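You operate a simulated robot arm through the tools that you are given. There is no shell and no other tool. Be economical: measure what you need, move in short steps, check, and stop when the job is done.

The job below is to be done with a simulated robot arm. You get a single attempt, and the scene is never put back.

JOB
Empty the peel out of the green lunch box and wipe the crumbs out.
Fine: peel in the green bowl, cloth back, lid left open to air.

Only the result counts: the job must be done as asked and must still hold three seconds after the hand-in. Knocking over, shifting, dropping, spilling or breaking anything else fails it. A push-on lid holds only when it is set on centred and level and pressed home; a screw cap is set on level and turned clockwise until tight. Flat cloth is picked up by pressing the open fingertips on it (5 to 10 N) and closing them slowly along it; thin cloth reads only 2 to 8 mm in the jaws.

ROBOT AND FRAMES
A 6-joint arm with a two-finger parallel gripper, fixed in place. Base frame: the origin is at the foot of the arm, x ahead of it, y to its left, z up; the work surface is at about z = 750. Units: mm, degrees, N and s.
With the tool pointing down near the work surface it reaches from about 180 to 640 mm from the base axis. Its first joint turns from -66.0 to 66.0 degrees. Payload 2.7 kg.
Tool frame: the origin (TCP) lies between the finger pads and is the grasp point; the fingertips stand 23 mm ahead of it; z points along the fingers, y is the line along which they close. Largest opening 94 mm; finger width 38, thickness 10; the body of the gripper, 54 by 96 mm, starts 39 mm behind the TCP.
Orientation is that of the tool frame in the base frame, as a unit quaternion [x, y, z, w]. With the fingers straight down and closing along the base's y, the tool's x points along the base's -x, its y along +y and its z along -z.

CONTROLS
- The arm moves only by the tool step_arm. Its argument "deltas" is a list of rows, each a list of 7 numbers: the shift along the base's x, y, z in mm, then the turn, a rotation vector about the base's x, y, z in degrees, then the finger opening in mm, from 0 to 94. In form: [[dx, dy, dz, ax, ay, az, gripper], ...]. A call has 1 to 8 rows; each row shifts and turns the commanded pose from where the row before left it. Each row takes 0.2 s and may step no farther than 50 mm and 8.6 degrees from the row before; otherwise, or with a gripper value out of range, the whole call is refused. A pose out of reach is approached as far as the arm can. The call stops where the force on the tool passes 90 N (or 10 N more than at its start, if that is more) or the arm is blocked; 0.2 s more then pass. Each finger travels about 45 mm/s and halts on what it meets, pressing with about 33 N; the grip force reading is that of the motor and also rises with nothing between the fingers. The clock runs only during rows and for 0.2 s after the last one: add rows that do not move to give the fingers time. The reply holds the time, the measured pose of the TCP, the force on the tool along the base axes, the opening and the grip force, in the units named above and with some noise.
- Cameras (640 x 400 px; columns grow to the right, rows downward): "scene" is fixed at [54.1, -418.3, 1406.1]; the picture's right is [0.92, -0.39, 0.00], its down [-0.21, -0.50, -0.84] and it looks along [0.33, 0.77, -0.54] (base axes); focal length 308 px, centre (320, 200). "wrist" rides on the gripper at [86, 16, -74] in the tool frame; the picture's right is [-0.18, 0.98, 0.00], its down [-0.58, -0.11, -0.81] and it looks along [-0.79, -0.15, 0.59] (tool axes); focal length 243 px, centre (320, 200). There is no depth. A picture from a camera that has moved, and an enlarged one, comes with that camera's place and axes in the base frame and with its lens.
- camera(camera): a new picture of that camera. No time passes.
- close_up(camera, box): a new picture of the part [left, top, right, bottom] of that camera's present view, enlarged. No time passes.
- finish_job(): hands the job in; it is judged then, once.

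Work in short steps. Places have to be worked out from the pictures, the camera data and where the tool is seen: move nearer, look again, correct. Check each grasp and each placing, and mend what went wrong. You have 120 turns and 84 pictures in all, those below and enlarged ones among them. Open the gripper and draw the arm clear of the work before you hand the job in, unless the task says otherwise; then end with one line.

The tools are called by a JSON object that holds its "fn" and its "kwargs". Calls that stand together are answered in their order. step_arm: Moves the arm, as the interface text tells. Its arguments: {"type":"object","properties":{"deltas":{"type":"array"}},"required":["deltas"]} The other tools are called the same way: camera (camera) takes a picture; close_up (camera, box) takes an enlarged picture of a part of a camera's view; finish_job () hands the job in.

At the start:

```text
clock: 0.0
tcp_pos: [333.9, 24.6, 1084.6]
tcp_rot: [0.0, 1.0, -0.001, 0.0]
wrist_force: [0.2, -0.3, -0.2]
gripper_width: 93.8
gripper_force: 0.1
```

scene: 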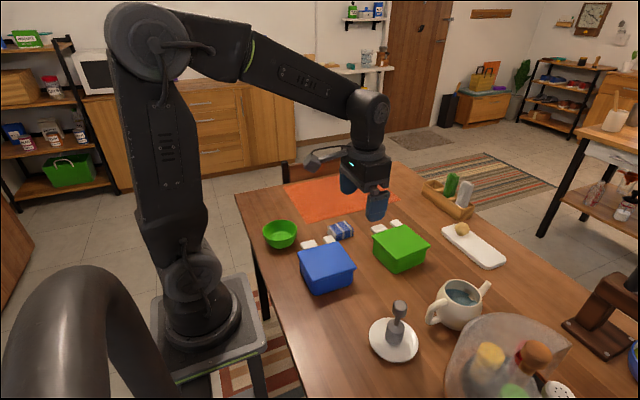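
wrist: 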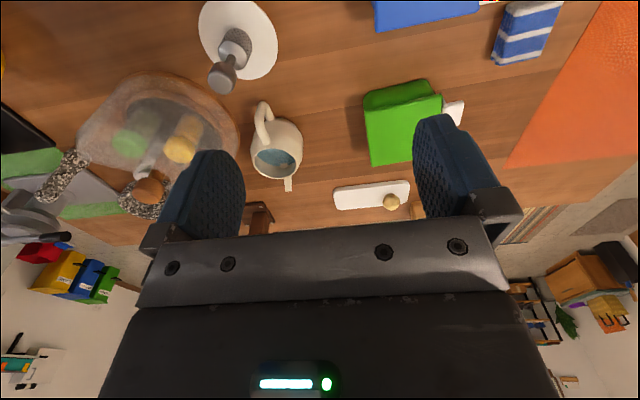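

The picture shows a green box with a lid, a blue box, a green bowl and a folded striped cloth. I look at these enlarged first.

{"fn": "close_up", "kwargs": {"camera": "scene", "box": [240, 190, 440, 315]}}

{"fn": "close_up", "kwargs": {"camera": "scene", "box": [350, 200, 450, 280]}}

{"fn": "close_up", "kwargs": {"camera": "wrist", "box": [340, 0, 580, 170]}}

```text
3.20 times, centred on (340, 252) of scene
camera zoom: at [54.1, -418.3, 1406.1], right [0.92, -0.39, 0.0], down [-0.21, -0.5, -0.84], along [0.33, 0.77, -0.54], focal length 987 px, centre (256, 32)
```

zoom: 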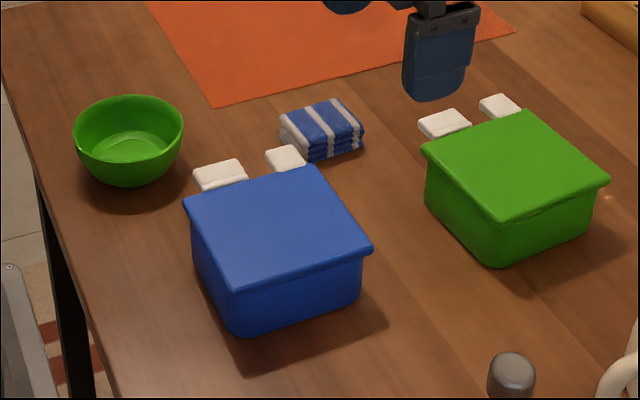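

```text
5.00 times, centred on (400, 240) of scene
camera zoom: at [54.1, -418.3, 1406.1], right [0.92, -0.39, 0.0], down [-0.21, -0.5, -0.84], along [0.33, 0.77, -0.54], focal length 1542 px, centre (-80, 0)
```

zoom: 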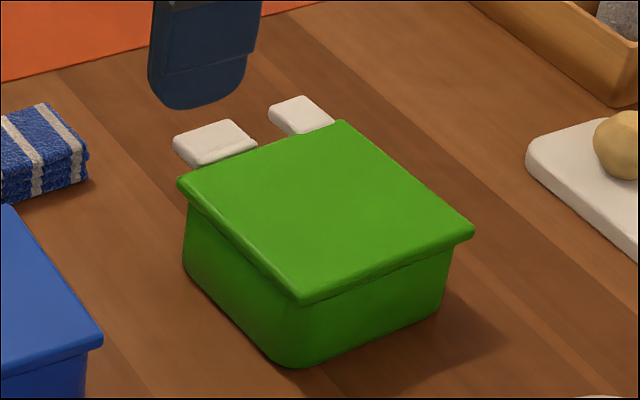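

```text
2.35 times, centred on (460, 85) of wrist
camera zoom: at [245.8, 40.9, 1158.1], right [0.18, 0.98, 0.0], down [0.58, -0.11, 0.81], along [0.79, -0.15, -0.59], focal length 571 px, centre (-9, 471)
```

zoom: 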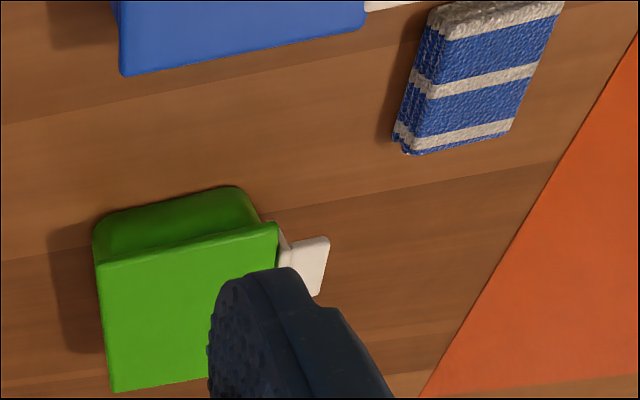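

The lid top lies at about z 810, centred near (551,133). Two white tabs stick out on its +y side at lid height, so they may be latches or hinges. I move the wrist camera round to view that side.

{"fn": "step_arm", "kwargs": {"deltas": [[20.75, 25.6, -10.6, 0, 0, -7.5, 94], [20.75, 25.6, -10.6, 0, 0, -7.5, 94], [20.75, 25.6, -10.6, 0, 0, -7.5, 94], [20.75, 25.6, -10.6, 0, 0, -7.5, 94], [20.75, 25.6, -10.6, 0, 0, -7.5, 94], [20.75, 25.6, -10.6, 0, 0, -7.5, 94], [20.75, 25.6, -10.6, 0, 0, -7.5, 94], [20.75, 25.6, -10.6, 0, 0, -7.5, 94]]}}

{"fn": "camera", "kwargs": {"camera": "wrist"}}

```text
clock: 1.8
tcp_pos: [501.3, 231.4, 997.7]
tcp_rot: [0.501, 0.866, 0.0, 0.0]
wrist_force: [0.1, -0.1, 0.1]
gripper_width: 94.0
gripper_force: 0.0
```

```text
78 pictures are left
camera wrist: at [470.7, 314.2, 1072.2], right [0.94, 0.33, 0.0], down [0.19, -0.56, 0.81], along [0.27, -0.76, -0.59], focal length 243 px, centre (320, 200)
```

wrist: 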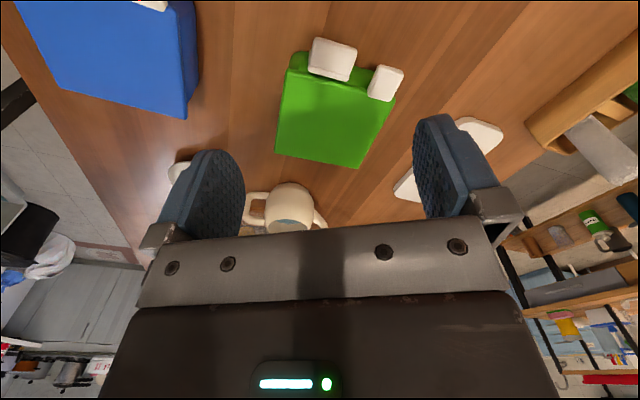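

{"fn": "close_up", "kwargs": {"camera": "wrist", "box": [260, 20, 420, 120]}}

```text
4.00 times, centred on (340, 70) of wrist
camera zoom: at [470.7, 314.2, 1072.2], right [0.94, 0.33, 0.0], down [0.19, -0.56, 0.81], along [0.27, -0.76, -0.59], focal length 970 px, centre (240, 720)
```

zoom: 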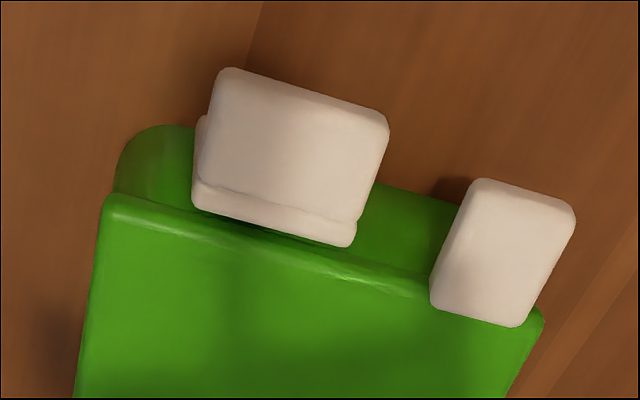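

One tab is a wide two-layer piece under the lid edge and the other is a narrow one at the corner. I go closer and lower to work out the mechanism.

{"fn": "step_arm", "kwargs": {"deltas": [[8, 12, -30, 0, 0, -8, 94], [8, 12, -30, 0, 0, -8, 94], [8, 0, -30, 0, 0, -8, 94], [6, 0, -30, 0, 0, 0, 94], [0, 0, 0, 0, 0, 0, 94]]}}

{"fn": "camera", "kwargs": {"camera": "wrist"}}

```text
clock: 3.0
tcp_pos: [529.0, 253.9, 876.8]
tcp_rot: [0.669, 0.743, 0.001, 0.001]
wrist_force: [0.0, 0.6, -0.7]
gripper_width: 94.3
gripper_force: 0.1
```

```text
76 pictures are left
camera wrist: at [535.9, 342.1, 951.7], right [1.0, -0.08, 0.0], down [-0.05, -0.59, 0.81], along [-0.06, -0.8, -0.59], focal length 243 px, centre (320, 200)
```

wrist: 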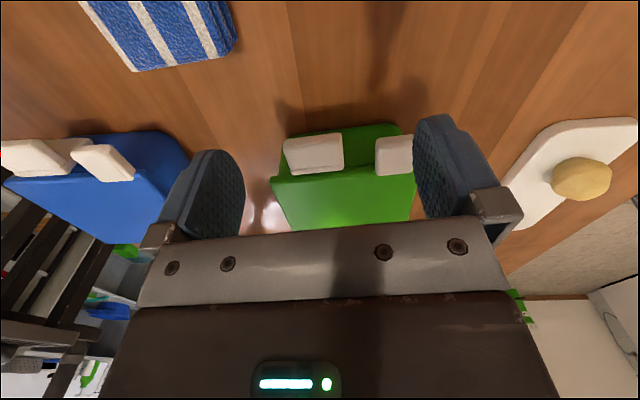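

{"fn": "close_up", "kwargs": {"camera": "wrist", "box": [260, 110, 420, 210]}}

{"fn": "close_up", "kwargs": {"camera": "wrist", "box": [0, 110, 220, 247]}}

```text
4.00 times, centred on (340, 160) of wrist
camera zoom: at [535.9, 342.1, 951.7], right [1.0, -0.08, 0.0], down [-0.05, -0.59, 0.81], along [-0.06, -0.8, -0.59], focal length 970 px, centre (240, 360)
```

zoom: 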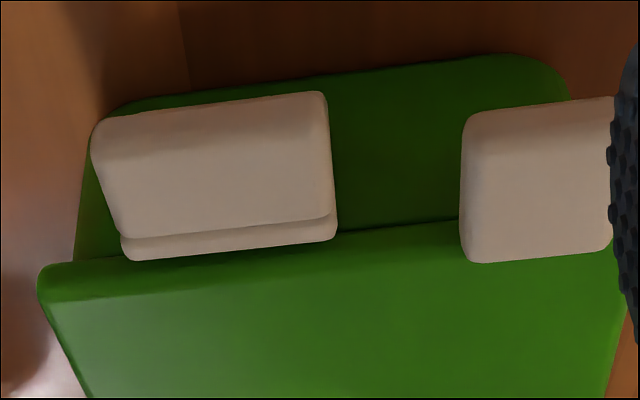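

```text
2.91 times, centred on (110, 178) of wrist
camera zoom: at [535.9, 342.1, 951.7], right [1.0, -0.08, 0.0], down [-0.05, -0.59, 0.81], along [-0.06, -0.8, -0.59], focal length 706 px, centre (931, 262)
```

zoom: 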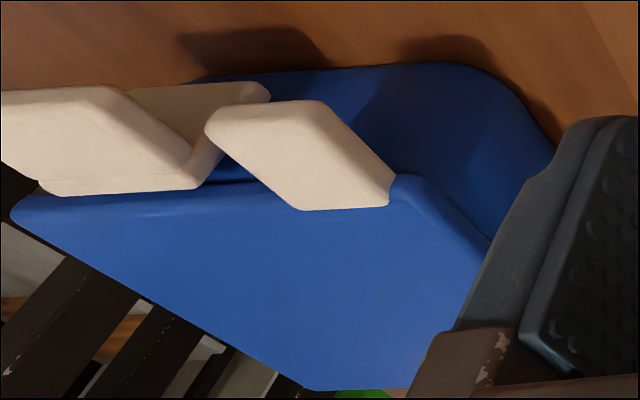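

The narrow tab is fixed on the lid edge, while the wide one has two layers and looks like a latch. I get a side view from the -x side with the tool tilted.

{"fn": "step_arm", "kwargs": {"deltas": [[-9, 0, 0, 0, 0, 8.4, 94], [-9, 0, 0, 0, 0, 8.4, 94], [-9, -4, 0, 0, 0, 8.4, 94], [-9, -4, 0, 0, 0, 8.4, 94], [-9, -4, 0, 0, 0, 8.4, 94], [-9, -4, 0, 0, 0, 8.4, 94], [-9, -4, 0, 0, 0, 8.4, 94], [-8, -4, 0, 0, 0, 8.4, 94]]}}

{"fn": "step_arm", "kwargs": {"deltas": [[0, -4, 0, 0, 0, 8.4, 94], [0, -2, 0, 0, 0, 8.4, 94], [0, 0, -12, 0, -7, 0, 94], [0, 0, -12, 0, -7, 0, 94], [0, 0, -12, 0, -7, 0, 94], [0, 0, 0, 0, 0, 0, 94]]}}

{"fn": "camera", "kwargs": {"camera": "wrist"}}

```text
clock: 4.8
tcp_pos: [458.8, 230.5, 879.1]
tcp_rot: [0.144, 0.99, 0.0, 0.0]
wrist_force: [0.1, -0.6, 0.1]
gripper_width: 94.0
gripper_force: 0.0
```

```text
clock: 6.2
tcp_pos: [457.6, 225.5, 844.3]
tcp_rot: [0.0, 0.983, 0.001, 0.182]
wrist_force: [-0.2, 0.1, -0.1]
gripper_width: 94.3
gripper_force: 0.0
```

```text
73 pictures are left
camera wrist: at [349.6, 240.5, 881.3], right [0.17, 0.98, 0.07], down [0.25, -0.11, 0.96], along [0.95, -0.15, -0.27], focal length 243 px, centre (320, 200)
```

wrist: 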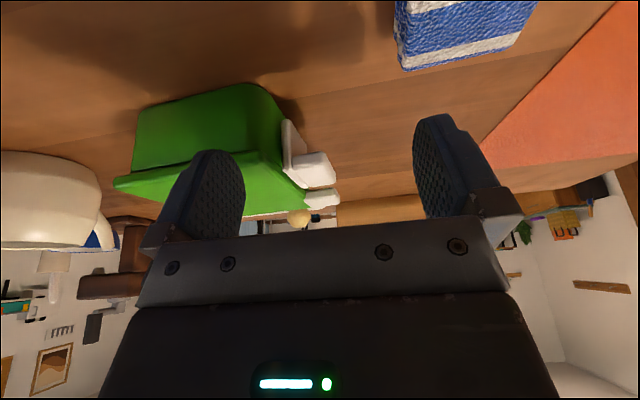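

{"fn": "close_up", "kwargs": {"camera": "wrist", "box": [230, 90, 390, 240]}}

```text
2.67 times, centred on (310, 165) of wrist
camera zoom: at [349.6, 240.5, 881.3], right [0.17, 0.98, 0.07], down [0.25, -0.11, 0.96], along [0.95, -0.15, -0.27], focal length 647 px, centre (347, 293)
```

zoom: 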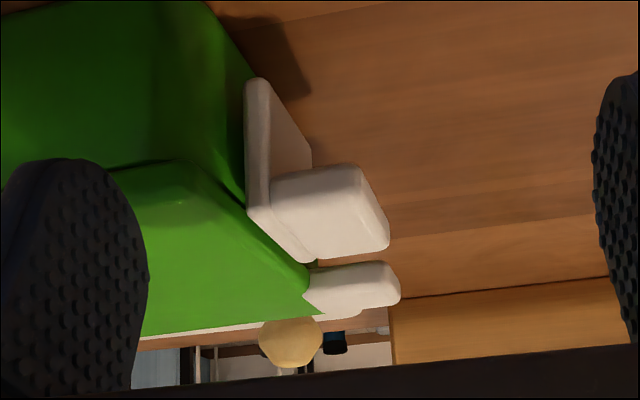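

Now it is clear. The wide latch (x 499–545, y 191–221, top about z 804) is an upright plate with a thumb tab at its upper end, so it probably pivots at the bottom and opens by pressing the tab down. The narrow tab (x 569–600) belongs to the lid, which is hinged on the -y side. I close the fingers and hover above the latch tab.

{"fn": "step_arm", "kwargs": {"deltas": [[0, 0, 10, 0, 7, 0, 0], [0, 0, 5, 0, 7, 0, 0], [15, -3, 0, 0, 7, 0, 0], [24, -3, 0, 0, 0, 0, 0], [24, -3, 0, 0, 0, 0, 0], [0, 0, -12, 0, 0, 0, 0], [0, 0, -12, 0, 0, 0, 0], [0, 0, 0, 0, 0, 0, 0]]}}

{"fn": "camera", "kwargs": {"camera": "wrist"}}

{"fn": "close_up", "kwargs": {"camera": "scene", "box": [330, 160, 450, 280]}}

```text
clock: 8.0
tcp_pos: [521.3, 217.0, 838.1]
tcp_rot: [0.0, 1.0, 0.002, 0.003]
wrist_force: [-18.0, 10.0, 35.1]
gripper_width: 0.1
gripper_force: 33.4
```

```text
71 pictures are left
camera wrist: at [433.9, 232.7, 911.6], right [0.18, 0.98, 0.01], down [0.58, -0.11, 0.81], along [0.8, -0.14, -0.59], focal length 243 px, centre (320, 200)
```

wrist: 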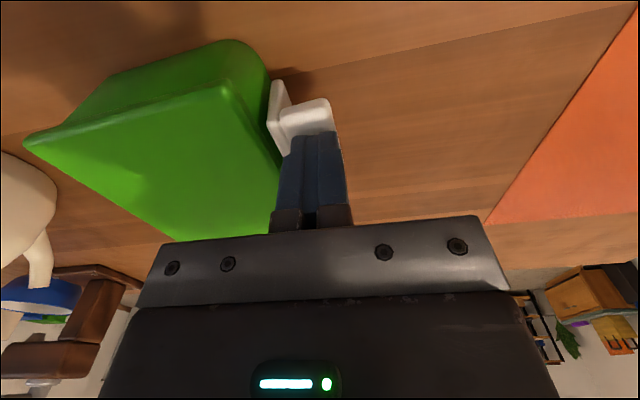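

```text
3.33 times, centred on (390, 220) of scene
camera zoom: at [53.2, -418.3, 1406.1], right [0.92, -0.39, 0.0], down [-0.21, -0.5, -0.84], along [0.33, 0.77, -0.54], focal length 1028 px, centre (87, 133)
```

zoom: 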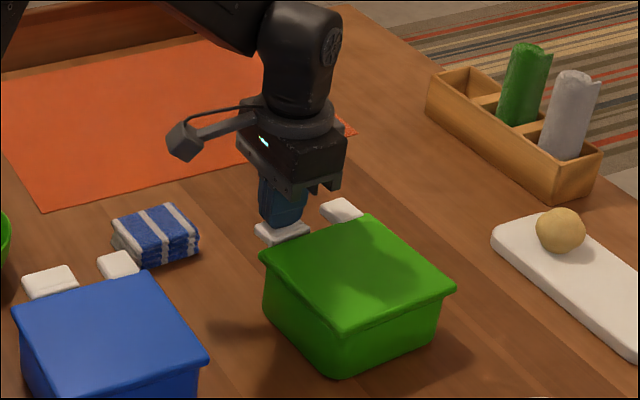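

The tab took 35 N downward without moving, so pressing down is blocked and it probably flips up from a hinge at its top. I rise, turn the tool 90° and get ready to pinch the tab by its x sides.

{"fn": "step_arm", "kwargs": {"deltas": [[0, 0, 20, 0, 0, 0, 0], [0, 0, 30, 0, 0, -8.5, 20], [0, 0, 0, 0, 0, -8.5, 60], [0, 0, 0, 0, 0, -8.5, 60], [0, 0, 0, 0, 0, -8.5, 60], [0, 0, 0, 0, 0, -8.5, 60], [0, 0, 0, 0, 0, -8.5, 60], [0, 0, 0, 0, 0, -8.5, 60]]}}

{"fn": "step_arm", "kwargs": {"deltas": [[0, 0, 0, 0, 0, -8.5, 60], [0, 0, 0, 0, 0, -8.5, 60], [0, 0, 0, 0, 0, -8.5, 60], [0, 0, 0, 0, 0, 0, 60]]}}

{"fn": "camera", "kwargs": {"camera": "wrist"}}

```text
clock: 9.8
tcp_pos: [521.4, 214.0, 883.0]
tcp_rot: [0.497, 0.868, 0.001, 0.001]
wrist_force: [-0.2, 0.5, -0.7]
gripper_width: 59.9
gripper_force: 0.0
```

```text
clock: 10.8
tcp_pos: [521.5, 214.5, 883.7]
tcp_rot: [0.676, 0.737, 0.0, 0.0]
wrist_force: [0.3, 0.3, 0.8]
gripper_width: 60.2
gripper_force: 0.1
```

```text
69 pictures are left
camera wrist: at [529.7, 302.2, 958.0], right [1.0, -0.1, 0.0], down [-0.06, -0.59, 0.81], along [-0.08, -0.8, -0.59], focal length 243 px, centre (320, 200)
```

wrist: 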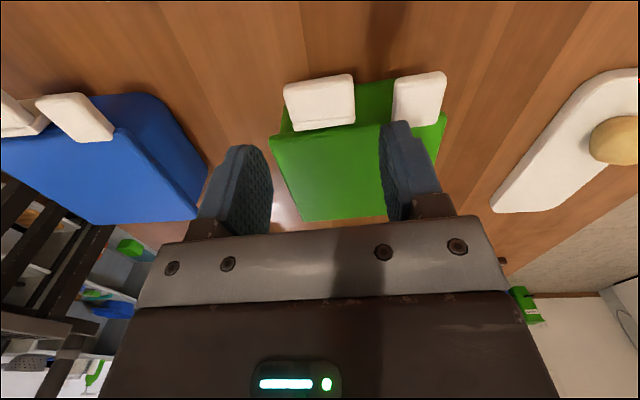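

With z about 812, the tab spans x 500–543 and y 194–228, and the tool's yaw matches the box's. I descend around the tab at y 218 with 60 mm open.

{"fn": "step_arm", "kwargs": {"deltas": [[0, 4, -25, 0, 0, 0, 60], [0, 0, -25, 0, 0, 0, 60], [0, 0, -12, 0, 0, 0, 60], [0, 0, -12, 0, 0, 0, 60], [0, 0, 0, 0, 0, 0, 60]]}}

{"fn": "camera", "kwargs": {"camera": "wrist"}}

```text
clock: 12.0
tcp_pos: [520.2, 218.8, 809.1]
tcp_rot: [0.676, 0.737, 0.0, 0.001]
wrist_force: [0.1, 0.4, 0.3]
gripper_width: 60.0
gripper_force: 0.0
```

```text
68 pictures are left
camera wrist: at [528.9, 306.2, 884.7], right [1.0, -0.1, 0.0], down [-0.06, -0.59, 0.81], along [-0.08, -0.8, -0.59], focal length 243 px, centre (320, 200)
```

wrist: 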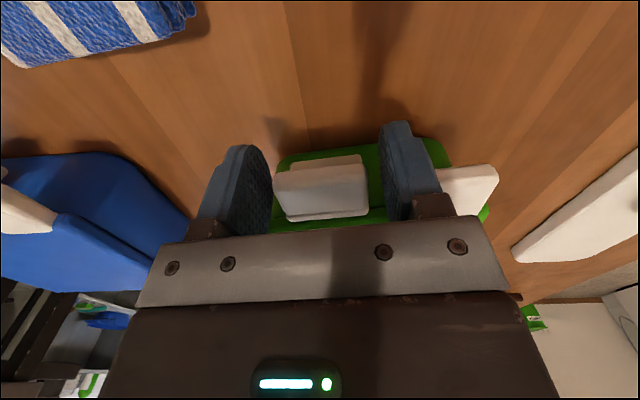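

The tab is between the fingers, free of the lid. I close gently.

{"fn": "step_arm", "kwargs": {"deltas": [[1, 0, 0, 0, 0, 0, 50], [0, 0, 0, 0, 0, 0, 44], [0, 0, 0, 0, 0, 0, 40], [0, 0, 0, 0, 0, 0, 40]]}}

```text
clock: 13.0
tcp_pos: [520.6, 218.2, 809.7]
tcp_rot: [0.676, 0.737, -0.001, -0.001]
wrist_force: [-6.8, 0.9, 2.0]
gripper_width: 45.0
gripper_force: 33.1
```

The grip is firm at 45 mm. I try a small upward rotation about a hinge at the plate's top and watch the forces.

{"fn": "step_arm", "kwargs": {"deltas": [[0, 0, 1.7, 4, 0.35, 0, 40], [0, 0, 1.8, 4, 0.35, 0, 40]]}}

```text
clock: 13.6
tcp_pos: [522.8, 218.0, 811.5]
tcp_rot: [0.674, 0.736, 0.049, -0.05]
wrist_force: [-0.9, -1.0, -1.7]
gripper_width: 45.3
gripper_force: 20.8
```

The force is low. I check whether the latch turned with the tool.

{"fn": "camera", "kwargs": {"camera": "wrist"}}

```text
67 pictures are left
camera wrist: at [531.4, 294.4, 898.6], right [1.0, -0.09, -0.02], down [-0.05, -0.7, 0.72], along [-0.08, -0.71, -0.7], focal length 243 px, centre (320, 200)
```

wrist: 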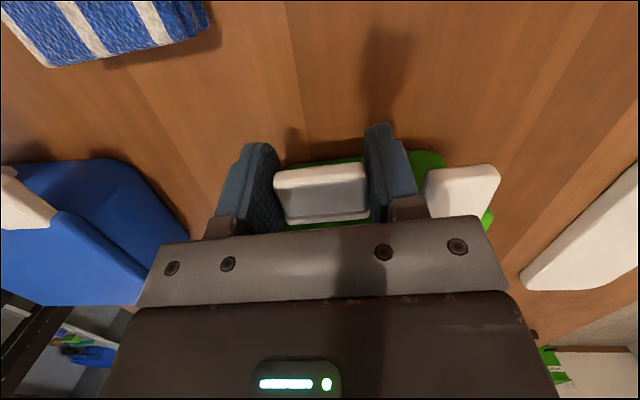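

It looks consistent with rotation. I continue along the arc and watch the force.

{"fn": "step_arm", "kwargs": {"deltas": [[0, -0.5, 2.6, 6, 0.5, 0, 40], [0, -0.8, 2.5, 6, 0.5, 0, 40], [0, -1.0, 2.4, 6, 0.5, 0, 40], [0, -1.3, 2.3, 6, 0.5, 0, 40]]}}

{"fn": "camera", "kwargs": {"camera": "wrist"}}

{"fn": "close_up", "kwargs": {"camera": "scene", "box": [330, 160, 450, 280]}}

```text
clock: 14.6
tcp_pos: [521.7, 216.0, 824.1]
tcp_rot: [0.649, 0.708, 0.19, -0.204]
wrist_force: [-3.8, 3.9, 8.7]
gripper_width: 44.9
gripper_force: 32.6
```

```text
66 pictures are left
camera wrist: at [534.6, 250.8, 932.8], right [0.99, -0.07, -0.09], down [-0.03, -0.93, 0.37], along [-0.11, -0.37, -0.92], focal length 243 px, centre (320, 200)
```

wrist: 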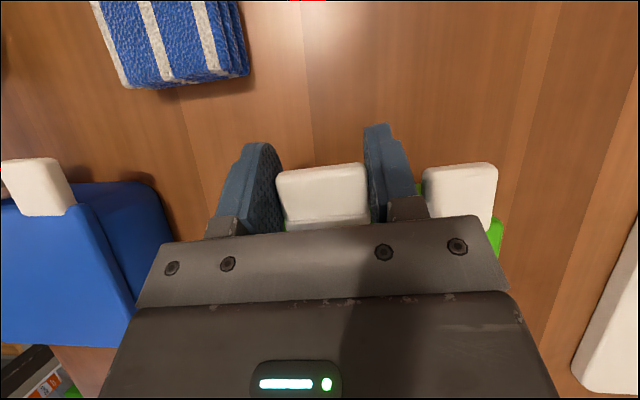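

```text
3.33 times, centred on (390, 220) of scene
camera zoom: at [53.9, -418.2, 1406.2], right [0.92, -0.39, 0.0], down [-0.21, -0.5, -0.84], along [0.33, 0.77, -0.54], focal length 1028 px, centre (87, 133)
```

zoom: 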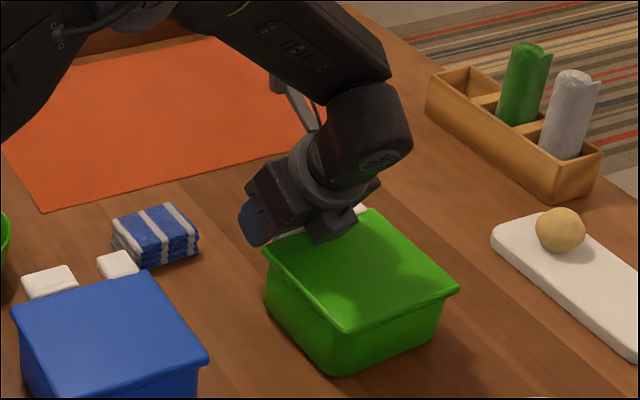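

It's not clear whether the latch turned or pivoted in the grip. I open and back off up and away to look.

{"fn": "step_arm", "kwargs": {"deltas": [[0, 0, 0, 0, 0, 0, 56], [0, 0, 0, 0, 0, 0, 58], [0, -4, 12, 0, 0, 0, 58], [0, -10, 30, -8, -0.7, 0, 58], [0, 0, 30, -8, -0.7, 0, 58], [0, 20, 0, -8, -0.7, 0, 58], [0, 20, 0, -8, -0.7, 0, 58], [0, 0, 0, 0, 0, 0, 58]]}}

{"fn": "camera", "kwargs": {"camera": "wrist"}}

{"fn": "close_up", "kwargs": {"camera": "scene", "box": [330, 160, 450, 280]}}

```text
clock: 16.4
tcp_pos: [522.0, 241.9, 894.8]
tcp_rot: [0.675, 0.738, 0.001, 0.002]
wrist_force: [0.0, -0.5, 0.2]
gripper_width: 58.2
gripper_force: 0.1
```

```text
64 pictures are left
camera wrist: at [530.0, 329.3, 968.9], right [1.0, -0.1, 0.0], down [-0.06, -0.59, 0.81], along [-0.08, -0.8, -0.59], focal length 243 px, centre (320, 200)
```

wrist: 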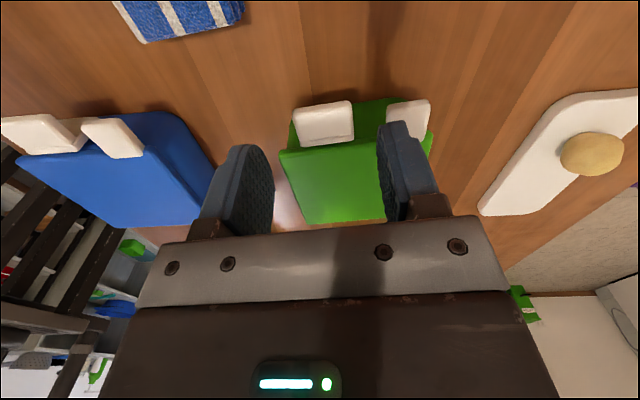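

```text
3.33 times, centred on (390, 220) of scene
camera zoom: at [54.2, -418.3, 1406.1], right [0.92, -0.39, 0.0], down [-0.21, -0.5, -0.84], along [0.33, 0.77, -0.54], focal length 1028 px, centre (87, 133)
```

zoom: 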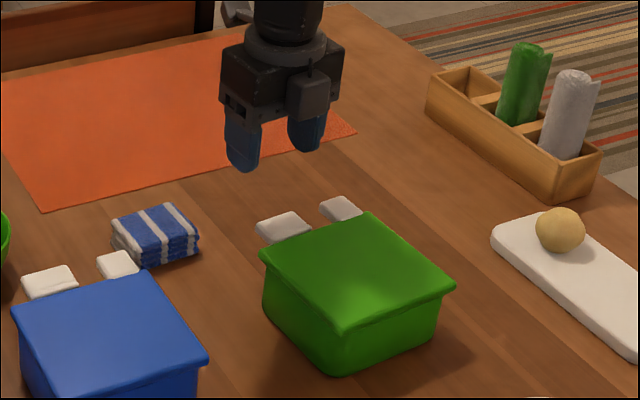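

The latch is back where it was. The earlier press showed some outward drag, so pressing down may just need more force. I press near the tab's outer end with closed fingers in small steps.

{"fn": "step_arm", "kwargs": {"deltas": [[0, -18, -20, 0, 0, 0, 0], [0, 0, -20, 0, 0, 0, 0], [0, 0, -10, 0, 0, 0, 0], [0, 0, -5, 0, 0, 0, 0], [0, 0, -3, 0, 0, 0, 0], [0, 0, -2, 0, 0, 0, 0]]}}

{"fn": "step_arm", "kwargs": {"deltas": [[0, 0, -2, 0, 0, 0, 0], [0, 0, 0, 0, 0, 0, 0]]}}

```text
clock: 17.8
tcp_pos: [522.9, 224.3, 839.1]
tcp_rot: [0.675, 0.738, 0.003, 0.002]
wrist_force: [-9.8, 1.5, 26.0]
gripper_width: 0.0
gripper_force: 33.4
```

```text
clock: 18.4
tcp_pos: [522.6, 224.8, 838.9]
tcp_rot: [0.675, 0.737, 0.006, 0.003]
wrist_force: [-14.5, 5.1, 44.3]
gripper_width: 0.0
gripper_force: 32.8
```

The tab is rigidly blocked downward, so it must flip up; it may have fallen back when I let go. I regrip with the tool pre-tilted the other way so I can turn it through a larger angle.

{"fn": "step_arm", "kwargs": {"deltas": [[0, 0, 25, 0, 0, 0, 10], [0, 2, 15, -8, -0.7, 0, 40], [0, 2, 0, -8, -0.7, 0, 58], [0, 2, 0, -8, -0.7, 0, 58], [0, 2, 0, 0, 0, 0, 58], [0, -3, -25, 0, 0, 0, 58], [0, -4, -22, 0, 0, 0, 58], [0, -3, -18, 0, 0, 0, 58]]}}

{"fn": "camera", "kwargs": {"camera": "wrist"}}

```text
clock: 20.2
tcp_pos: [522.1, 222.2, 807.5]
tcp_rot: [0.66, 0.722, -0.14, 0.156]
wrist_force: [0.1, 0.3, -0.9]
gripper_width: 57.8
gripper_force: 0.1
```

```text
62 pictures are left
camera wrist: at [527.7, 332.3, 840.2], right [0.99, -0.08, 0.08], down [-0.09, -0.21, 0.97], along [-0.06, -0.97, -0.22], focal length 243 px, centre (320, 200)
```

wrist: 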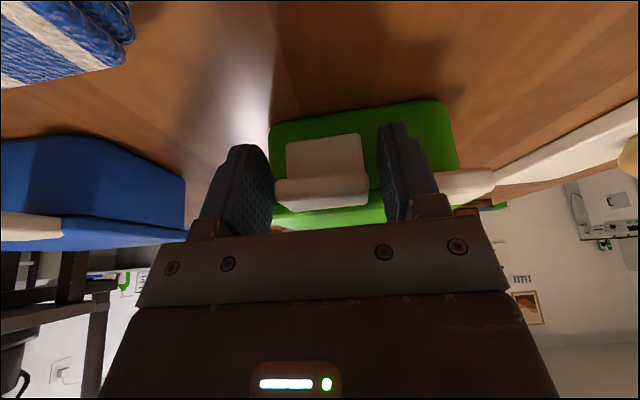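

This view shows the plate hanging down from the tab. I grip and take a reference picture, since a latch that turns with the tool will keep this same look.

{"fn": "step_arm", "kwargs": {"deltas": [[0, 0, 0, 0, 0, 0, 50], [0, 0, 0, 0, 0, 0, 44], [0, 0, 0, 0, 0, 0, 38], [0, 0, 0, 0, 0, 0, 38]]}}

{"fn": "step_arm", "kwargs": {"deltas": [[0, 0.3, 3, 6, 0.5, 0, 38], [0, 0, 3, 6, 0.5, 0, 38], [0, -0.4, 3, 6, 0.5, 0, 38], [0, -0.7, 3, 6, 0.5, 0, 38]]}}

{"fn": "close_up", "kwargs": {"camera": "wrist", "box": [200, 90, 500, 250]}}

```text
clock: 21.2
tcp_pos: [522.9, 221.0, 808.2]
tcp_rot: [0.661, 0.721, -0.141, 0.155]
wrist_force: [1.0, -0.3, 0.0]
gripper_width: 44.7
gripper_force: 33.3
```

```text
clock: 22.2
tcp_pos: [522.5, 219.3, 820.0]
tcp_rot: [0.675, 0.737, 0.0, 0.0]
wrist_force: [-5.0, -5.6, 1.5]
gripper_width: 44.9
gripper_force: 33.0
```

```text
2.13 times, centred on (350, 170) of wrist
camera zoom: at [529.4, 307.6, 893.6], right [1.0, -0.1, 0.0], down [-0.06, -0.59, 0.81], along [-0.08, -0.8, -0.59], focal length 518 px, centre (256, 264)
```

zoom: 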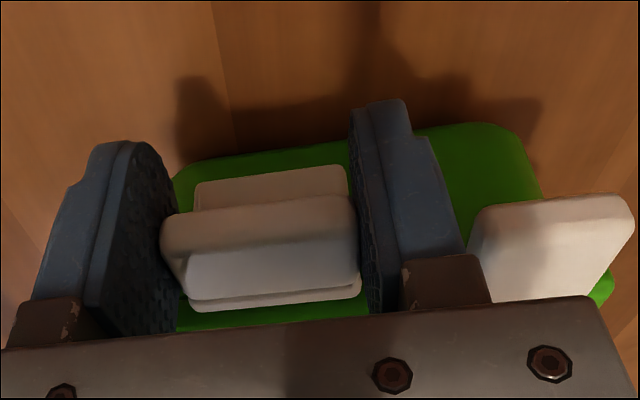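

The tab clearly lifted with the tool this time, with the plate visible beneath it. I continue along the arc.

{"fn": "step_arm", "kwargs": {"deltas": [[0, -1.4, 3.8, 8, 0.7, 0, 38], [0, -1.9, 3.6, 8, 0.7, 0, 38], [0, -2.4, 3.2, 8, 0.7, 0, 38], [0, -2.8, 2.9, 8, 0.7, 0, 38]]}}

{"fn": "close_up", "kwargs": {"camera": "wrist", "box": [200, 90, 500, 250]}}

{"fn": "close_up", "kwargs": {"camera": "scene", "box": [330, 160, 450, 280]}}

```text
clock: 23.2
tcp_pos: [523.6, 214.2, 835.7]
tcp_rot: [0.649, 0.708, 0.192, -0.202]
wrist_force: [0.2, 11.8, 13.8]
gripper_width: 44.8
gripper_force: 32.8
```

```text
2.13 times, centred on (350, 170) of wrist
camera zoom: at [534.8, 248.6, 945.0], right [0.99, -0.07, -0.09], down [-0.03, -0.93, 0.37], along [-0.11, -0.36, -0.93], focal length 518 px, centre (256, 264)
```

zoom: 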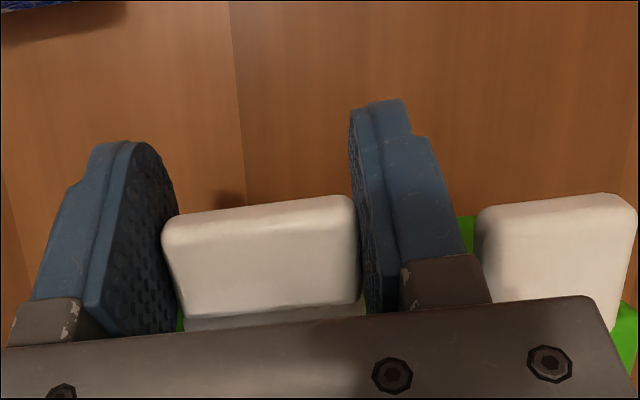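

```text
3.33 times, centred on (390, 220) of scene
camera zoom: at [53.9, -418.1, 1406.2], right [0.92, -0.39, 0.0], down [-0.21, -0.5, -0.84], along [0.33, 0.77, -0.54], focal length 1028 px, centre (87, 133)
```

zoom: 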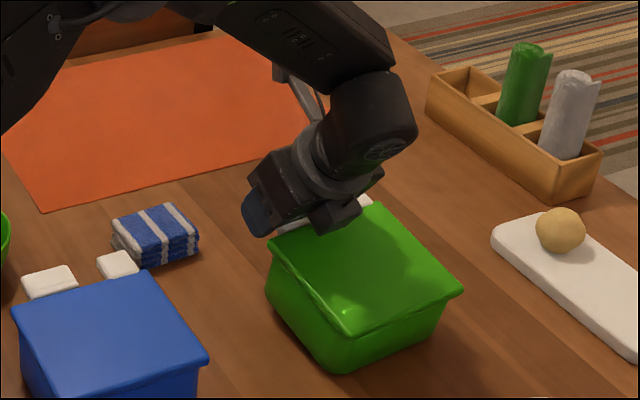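

The lid outline moved in the scene view, so the lid or the whole box may be lifting. I look closer before going on.

{"fn": "close_up", "kwargs": {"camera": "scene", "box": [360, 210, 440, 270]}}

```text
6.67 times, centred on (400, 240) of scene
camera zoom: at [53.9, -418.1, 1406.2], right [0.92, -0.39, 0.0], down [-0.21, -0.5, -0.84], along [0.33, 0.77, -0.54], focal length 2056 px, centre (-213, -67)
```

zoom: 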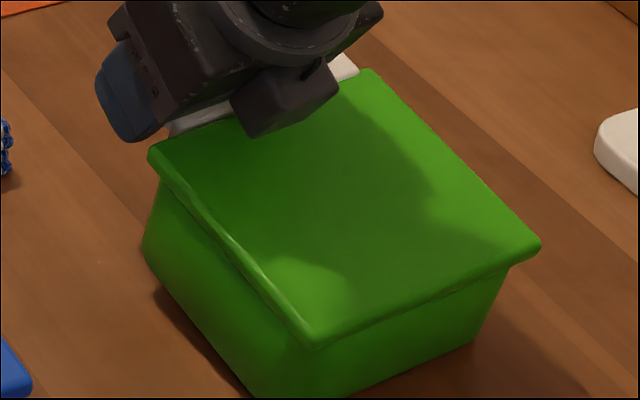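

The whole box is tilted, so the latch has not opened. I reverse the moves to set the box back down.

{"fn": "step_arm", "kwargs": {"deltas": [[0, 2.8, -2.9, -8, -0.7, 0, 38], [0, 2.4, -3.2, -8, -0.7, 0, 38], [0, 1.9, -3.6, -8, -0.7, 0, 38], [0, 1.4, -3.8, -8, -0.7, 0, 38], [0, 0.7, -3, -6, -0.5, 0, 38], [0, 0.4, -3, -6, -0.5, 0, 38], [0, 0, -3, -6, -0.5, 0, 38], [0, -0.3, -3, -6, -0.5, 0, 38]]}}

{"fn": "close_up", "kwargs": {"camera": "scene", "box": [350, 200, 450, 280]}}

{"fn": "close_up", "kwargs": {"camera": "wrist", "box": [200, 90, 500, 250]}}

```text
clock: 25.0
tcp_pos: [522.7, 222.0, 809.4]
tcp_rot: [0.66, 0.721, -0.14, 0.155]
wrist_force: [-1.0, 1.7, -1.3]
gripper_width: 44.6
gripper_force: 33.4
```

```text
5.00 times, centred on (400, 240) of scene
camera zoom: at [54.2, -418.3, 1406.1], right [0.92, -0.39, 0.0], down [-0.21, -0.5, -0.84], along [0.33, 0.77, -0.54], focal length 1542 px, centre (-80, 0)
```

zoom: 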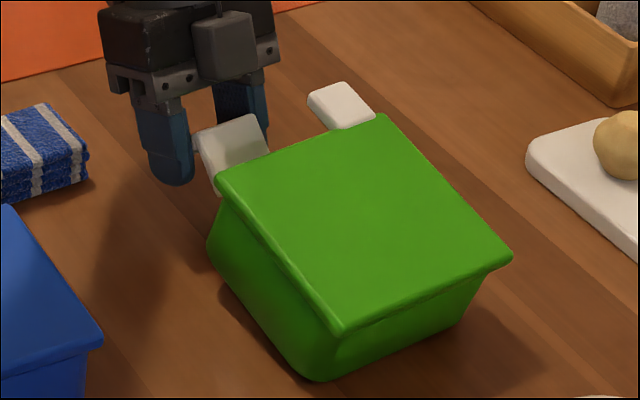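

```text
2.13 times, centred on (350, 170) of wrist
camera zoom: at [528.4, 331.5, 841.1], right [0.99, -0.08, 0.08], down [-0.09, -0.21, 0.97], along [-0.06, -0.97, -0.21], focal length 518 px, centre (256, 264)
```

zoom: 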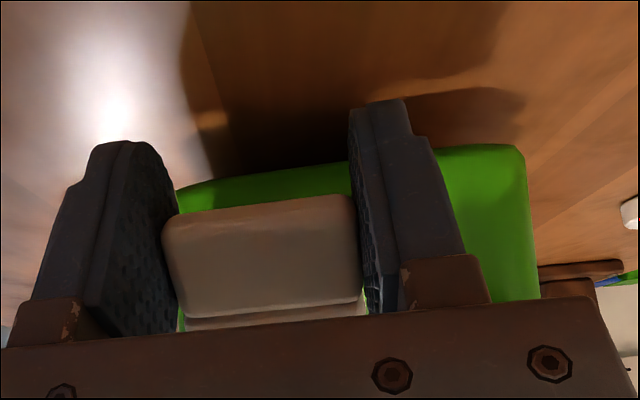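

The box is still tilted because the tab slipped in the pads during the move. I look in more detail before releasing.

{"fn": "close_up", "kwargs": {"camera": "scene", "box": [365, 210, 435, 262]}}

{"fn": "camera", "kwargs": {"camera": "wrist"}}

```text
7.69 times, centred on (400, 236) of scene
camera zoom: at [54.2, -418.3, 1406.1], right [0.92, -0.39, 0.0], down [-0.21, -0.5, -0.84], along [0.33, 0.77, -0.54], focal length 2372 px, centre (-295, -77)
```

zoom: 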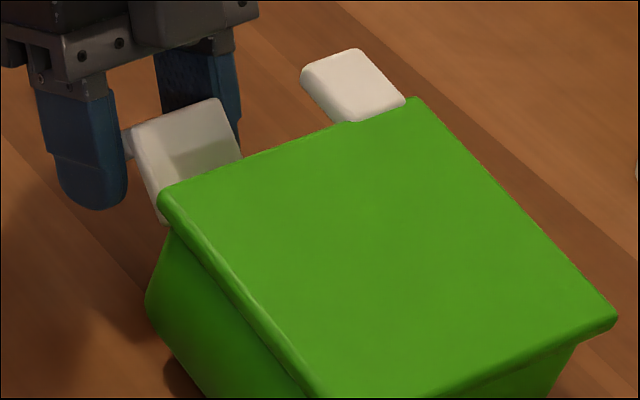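

```text
54 pictures are left
camera wrist: at [528.4, 331.5, 841.1], right [0.99, -0.08, 0.08], down [-0.09, -0.21, 0.97], along [-0.06, -0.97, -0.21], focal length 243 px, centre (320, 200)
```

wrist: 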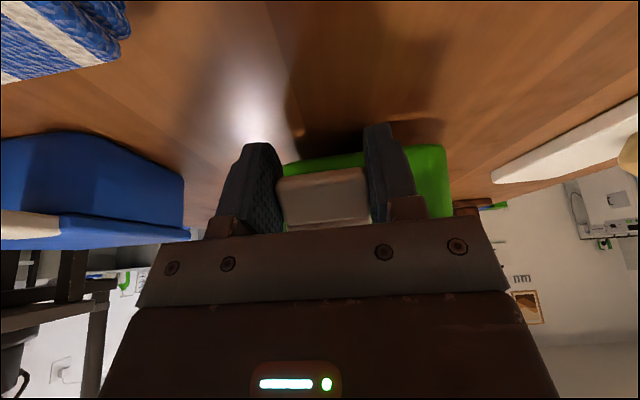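

The box leans on its -y bottom edge with its +y side up by about 10°. I lower that side along its arc and watch the force.

{"fn": "step_arm", "kwargs": {"deltas": [[0, 2.5, -5, -2, -0.2, 0, 38], [0, 2, -5, -2, -0.2, 0, 38], [0, 2, -5, -2, -0.2, 0, 38], [0, 0, 0, 0, 0, 0, 38]]}}

{"fn": "close_up", "kwargs": {"camera": "scene", "box": [350, 200, 450, 280]}}

```text
clock: 26.0
tcp_pos: [521.7, 227.6, 792.7]
tcp_rot: [0.651, 0.713, -0.175, 0.193]
wrist_force: [-0.3, -2.2, -1.9]
gripper_width: 44.7
gripper_force: 33.3
```

```text
5.00 times, centred on (400, 240) of scene
camera zoom: at [54.2, -418.3, 1406.1], right [0.92, -0.39, 0.0], down [-0.21, -0.5, -0.84], along [0.33, 0.77, -0.54], focal length 1542 px, centre (-80, 0)
```

zoom: 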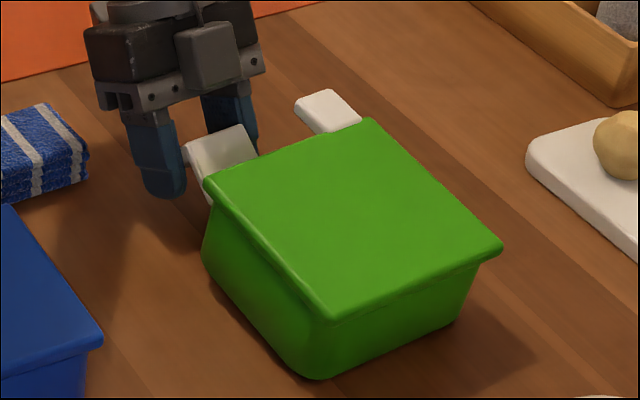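

It's flatter but still raised a little. I lower a bit more and then release slowly.

{"fn": "step_arm", "kwargs": {"deltas": [[0, 2, -4, -2, -0.2, 0, 38], [0, 2, -4, -2, -0.2, 0, 38], [0, 0, 0, 0, 0, 0, 42], [0, 0, 0, 0, 0, 0, 46], [0, 0, 0, 0, 0, 0, 50], [0, 0, 0, 0, 0, 0, 58]]}}

{"fn": "step_arm", "kwargs": {"deltas": [[0, 10, 15, 0, 0, 0, 58], [0, 10, 20, 8, 0.7, 0, 58], [0, 0, 25, 8, 0.7, 0, 58], [0, 0, 25, 8, 0.7, 0, 58], [0, 0, 10, 8, 0.7, 0, 58], [0, 0, 0, 3, 0.2, 0, 58], [0, 0, 0, 0, 0, 0, 58]]}}

{"fn": "camera", "kwargs": {"camera": "wrist"}}

{"fn": "close_up", "kwargs": {"camera": "scene", "box": [350, 200, 450, 280]}}

```text
clock: 27.4
tcp_pos: [522.6, 230.0, 786.2]
tcp_rot: [0.645, 0.705, -0.197, 0.218]
wrist_force: [-0.3, 0.5, 1.0]
gripper_width: 58.0
gripper_force: 0.0
```

```text
clock: 29.0
tcp_pos: [522.2, 250.9, 881.0]
tcp_rot: [0.676, 0.737, 0.008, -0.005]
wrist_force: [-0.9, 0.1, 0.4]
gripper_width: 58.0
gripper_force: 0.0
```

```text
52 pictures are left
camera wrist: at [530.1, 337.3, 957.0], right [1.0, -0.1, 0.0], down [-0.06, -0.6, 0.8], along [-0.08, -0.79, -0.61], focal length 243 px, centre (320, 200)
```

wrist: 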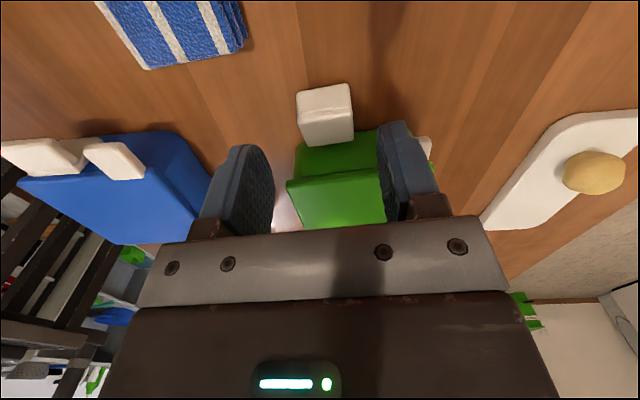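

```text
5.00 times, centred on (400, 240) of scene
camera zoom: at [54.1, -418.3, 1406.1], right [0.92, -0.39, 0.0], down [-0.21, -0.5, -0.84], along [0.33, 0.77, -0.54], focal length 1542 px, centre (-80, 0)
```

zoom: 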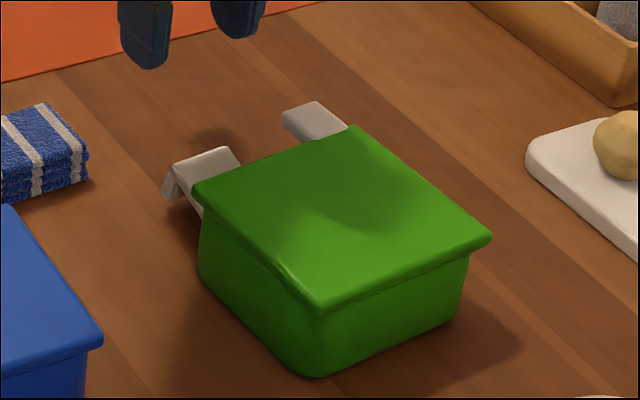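

The latch has flipped out and stays open. The box is flat, shifted only about 8 mm, and its lid centre is near (555,125). Next I position over the narrow lid tab to grip it.

{"fn": "step_arm", "kwargs": {"deltas": [[22, -10, 0, 0, 0, 0, 50], [22, -10, 0, 0, 0, 0, 48], [22, -8, 0, 0, 0, 0, 46], [0, 0, 0, 0, 0, 0, 46]]}}

{"fn": "camera", "kwargs": {"camera": "wrist"}}

```text
clock: 30.0
tcp_pos: [589.7, 224.1, 881.0]
tcp_rot: [0.676, 0.737, 0.007, -0.004]
wrist_force: [0.3, -0.1, 0.5]
gripper_width: 46.0
gripper_force: 0.0
```

```text
50 pictures are left
camera wrist: at [597.6, 310.9, 956.8], right [1.0, -0.1, 0.0], down [-0.06, -0.6, 0.8], along [-0.08, -0.79, -0.61], focal length 243 px, centre (320, 200)
```

wrist: 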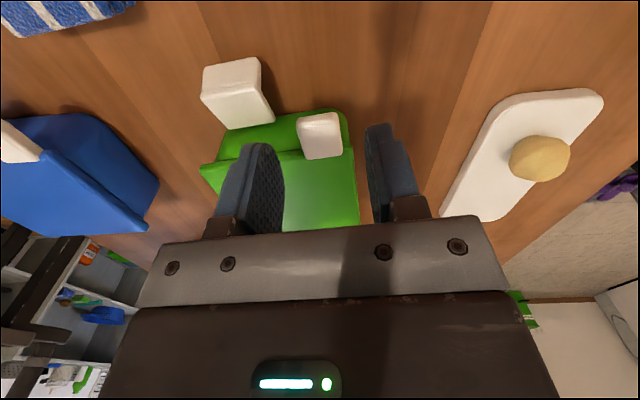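

The tab spans x 572–599 and y 178–217 at z about 812. I descend with the fingertips just around it and close.

{"fn": "step_arm", "kwargs": {"deltas": [[-2, -4, -20, 0, 0, 0, 46], [-1, -4, -20, 0, 0, 0, 46], [0, 0, -10, 0, 0, 0, 46], [0, 0, -7, 0, 0, 0, 46], [0, 0, 0, 0, 0, 0, 36], [0, 0, 0, 0, 0, 0, 30], [0, 0, 0, 0, 0, 0, 24], [0, 0, 0, 0, 0, 0, 24]]}}

{"fn": "camera", "kwargs": {"camera": "wrist"}}

```text
clock: 31.8
tcp_pos: [586.6, 215.7, 823.6]
tcp_rot: [0.676, 0.737, 0.009, -0.005]
wrist_force: [1.9, 0.2, 0.6]
gripper_width: 29.2
gripper_force: 33.1
```

```text
49 pictures are left
camera wrist: at [593.6, 302.0, 899.1], right [1.0, -0.1, 0.0], down [-0.06, -0.6, 0.8], along [-0.08, -0.79, -0.61], focal length 243 px, centre (320, 200)
```

wrist: 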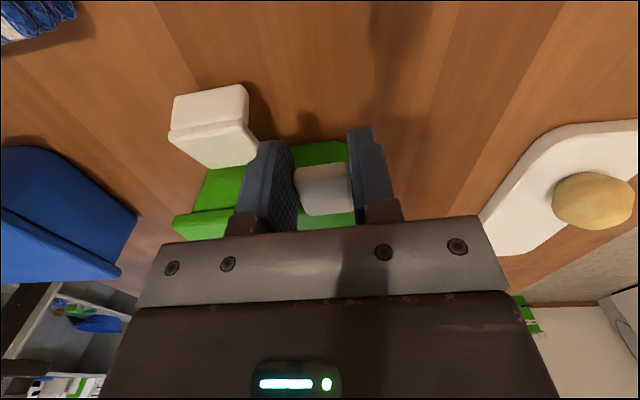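

I have it at 29 mm. I lift along the arc about the -y hinge and check whether the box stays down.

{"fn": "step_arm", "kwargs": {"deltas": [[0, -1.1, 12.8, 0, 0, 0, 24], [0.2, -2.2, 12.6, 0, 0, 0, 24]]}}

{"fn": "close_up", "kwargs": {"camera": "scene", "box": [350, 200, 450, 280]}}

```text
clock: 32.4
tcp_pos: [585.2, 210.9, 849.1]
tcp_rot: [0.676, 0.737, 0.007, -0.005]
wrist_force: [0.9, 0.0, -3.8]
gripper_width: 29.4
gripper_force: 33.0
```

```text
5.00 times, centred on (400, 240) of scene
camera zoom: at [54.2, -418.3, 1406.1], right [0.92, -0.39, 0.0], down [-0.21, -0.5, -0.84], along [0.33, 0.77, -0.54], focal length 1542 px, centre (-80, 0)
```

zoom: 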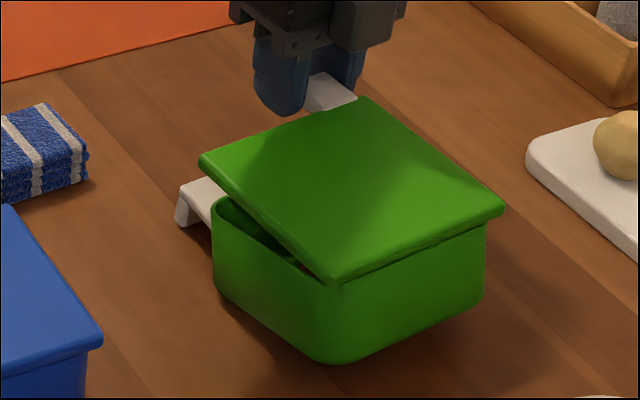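

The lid is opening, but the box has shifted a little, perhaps from hinge damping. I pause and look again.

{"fn": "step_arm", "kwargs": {"deltas": [[0, 0, 0, 0, 0, 0, 24], [0, 0, 0, 0, 0, 0, 24], [0, 0, 0, 0, 0, 0, 24]]}}

{"fn": "close_up", "kwargs": {"camera": "scene", "box": [350, 200, 450, 280]}}

```text
clock: 33.2
tcp_pos: [585.9, 210.2, 848.9]
tcp_rot: [0.676, 0.737, 0.008, -0.004]
wrist_force: [-0.4, 0.3, -3.5]
gripper_width: 29.7
gripper_force: 33.4
```

```text
5.00 times, centred on (400, 240) of scene
camera zoom: at [54.2, -418.3, 1406.1], right [0.92, -0.39, 0.0], down [-0.21, -0.5, -0.84], along [0.33, 0.77, -0.54], focal length 1542 px, centre (-80, 0)
```

zoom: 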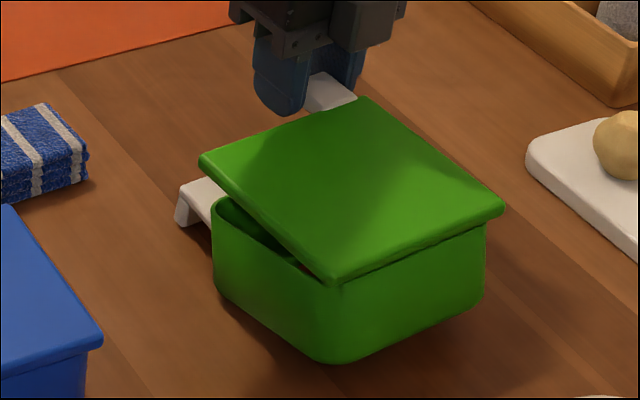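

The pads hold the tab too rigidly, so the lid can't pivot and the box hangs from it. I rotate the tool with the lid, first by 9° in place, to set the box down.

{"fn": "step_arm", "kwargs": {"deltas": [[0, 0, 0, 4.5, 0.5, 0, 24], [0, 0, 0, 4.5, 0.5, 0, 24], [0, 0, 0, 0, 0, 0, 24]]}}

{"fn": "close_up", "kwargs": {"camera": "scene", "box": [350, 200, 450, 280]}}

```text
clock: 34.0
tcp_pos: [585.3, 211.6, 848.9]
tcp_rot: [0.673, 0.735, 0.059, -0.064]
wrist_force: [1.0, -1.2, -2.5]
gripper_width: 29.6
gripper_force: 33.0
```

```text
5.00 times, centred on (400, 240) of scene
camera zoom: at [54.2, -418.4, 1406.1], right [0.92, -0.39, 0.0], down [-0.21, -0.5, -0.84], along [0.33, 0.77, -0.54], focal length 1542 px, centre (-80, 0)
```

zoom: 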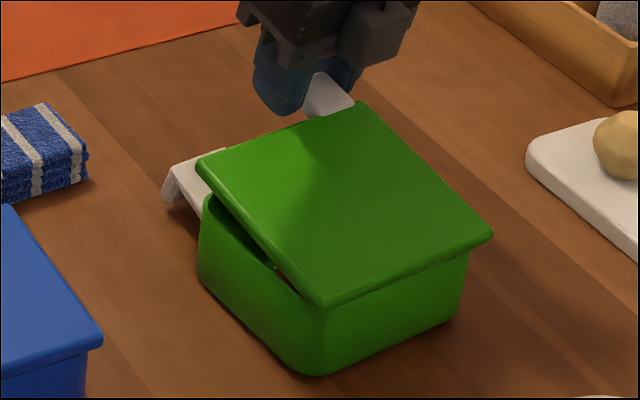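

The box is flat on the table again and the lid is about 10° open. I continue the arc with the tool rotating along.

{"fn": "step_arm", "kwargs": {"deltas": [[0.8, -7.4, 18.2, 7.46, 0.78, 0, 24], [1.0, -9.7, 17.0, 7.46, 0.78, 0, 24], [1.2, -11.8, 15.5, 7.46, 0.78, 0, 24], [1.4, -13.8, 14, 7.46, 0.78, 0, 24], [0, 0, 0, 0, 0, 0, 24]]}}

{"fn": "close_up", "kwargs": {"camera": "scene", "box": [340, 170, 460, 290]}}

```text
clock: 35.2
tcp_pos: [590.2, 169.7, 913.8]
tcp_rot: [0.635, 0.693, 0.229, -0.255]
wrist_force: [-0.3, 0.1, -1.4]
gripper_width: 29.6
gripper_force: 33.6
```

```text
3.33 times, centred on (400, 230) of scene
camera zoom: at [54.1, -418.4, 1406.1], right [0.92, -0.39, 0.0], down [-0.21, -0.5, -0.84], along [0.33, 0.77, -0.54], focal length 1028 px, centre (53, 100)
```

zoom: 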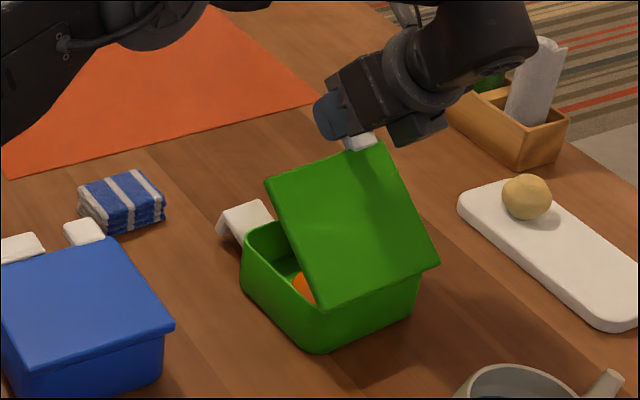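

It's working and the orange peel is visible inside. I continue to about 70°.

{"fn": "step_arm", "kwargs": {"deltas": [[1.6, -15.4, 11.9, 7.46, 0.78, 0, 24], [1.8, -16.9, 9.9, 7.46, 0.78, 0, 24], [1.9, -18.1, 7.6, 7.46, 0.78, 0, 24], [2, -18.8, 5.2, 7.46, 0.78, 0, 24], [0, 0, 0, 0, 0, 0, 24]]}}

{"fn": "close_up", "kwargs": {"camera": "scene", "box": [340, 170, 460, 290]}}

```text
clock: 36.4
tcp_pos: [595.5, 101.1, 949.4]
tcp_rot: [0.553, 0.604, 0.383, -0.428]
wrist_force: [-4.5, 2.1, 20.8]
gripper_width: 29.7
gripper_force: 32.8
```

```text
3.33 times, centred on (400, 230) of scene
camera zoom: at [53.6, -418.3, 1406.1], right [0.92, -0.39, 0.0], down [-0.21, -0.5, -0.84], along [0.33, 0.77, -0.54], focal length 1028 px, centre (53, 100)
```

zoom: 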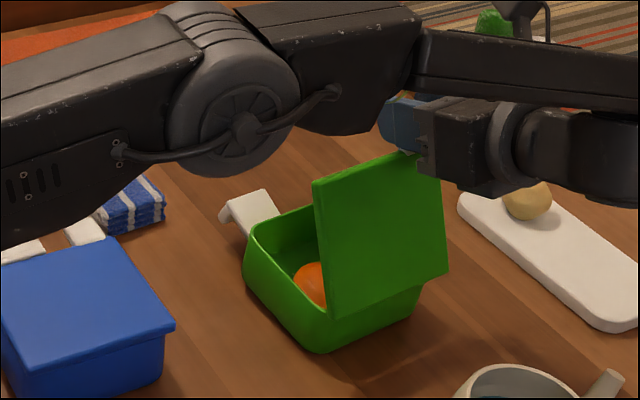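

The lid is at about 70° with some downward pressure from path error. I ease up 3 mm and continue past vertical.

{"fn": "step_arm", "kwargs": {"deltas": [[0, 0, 3, 0, 0, 0, 24], [2, -19.4, 2.6, 7.46, 0.78, 0, 24], [2, -19.6, 0.5, 7.46, 0.78, 0, 24], [0, 0, 0, 0, 0, 0, 24]]}}

{"fn": "close_up", "kwargs": {"camera": "scene", "box": [320, 150, 480, 290]}}

```text
clock: 37.4
tcp_pos: [602.2, 62.0, 955.1]
tcp_rot: [0.499, 0.542, 0.45, -0.505]
wrist_force: [-1.3, 3.8, 11.1]
gripper_width: 29.4
gripper_force: 33.1
```

```text
2.86 times, centred on (400, 220) of scene
camera zoom: at [53.9, -418.3, 1406.1], right [0.92, -0.39, 0.0], down [-0.21, -0.5, -0.84], along [0.33, 0.77, -0.54], focal length 881 px, centre (91, 143)
```

zoom: 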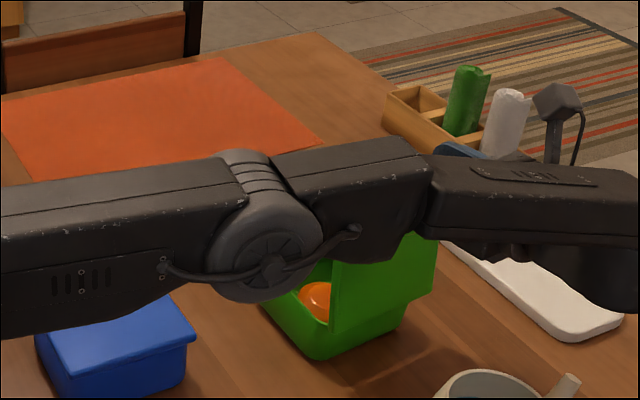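

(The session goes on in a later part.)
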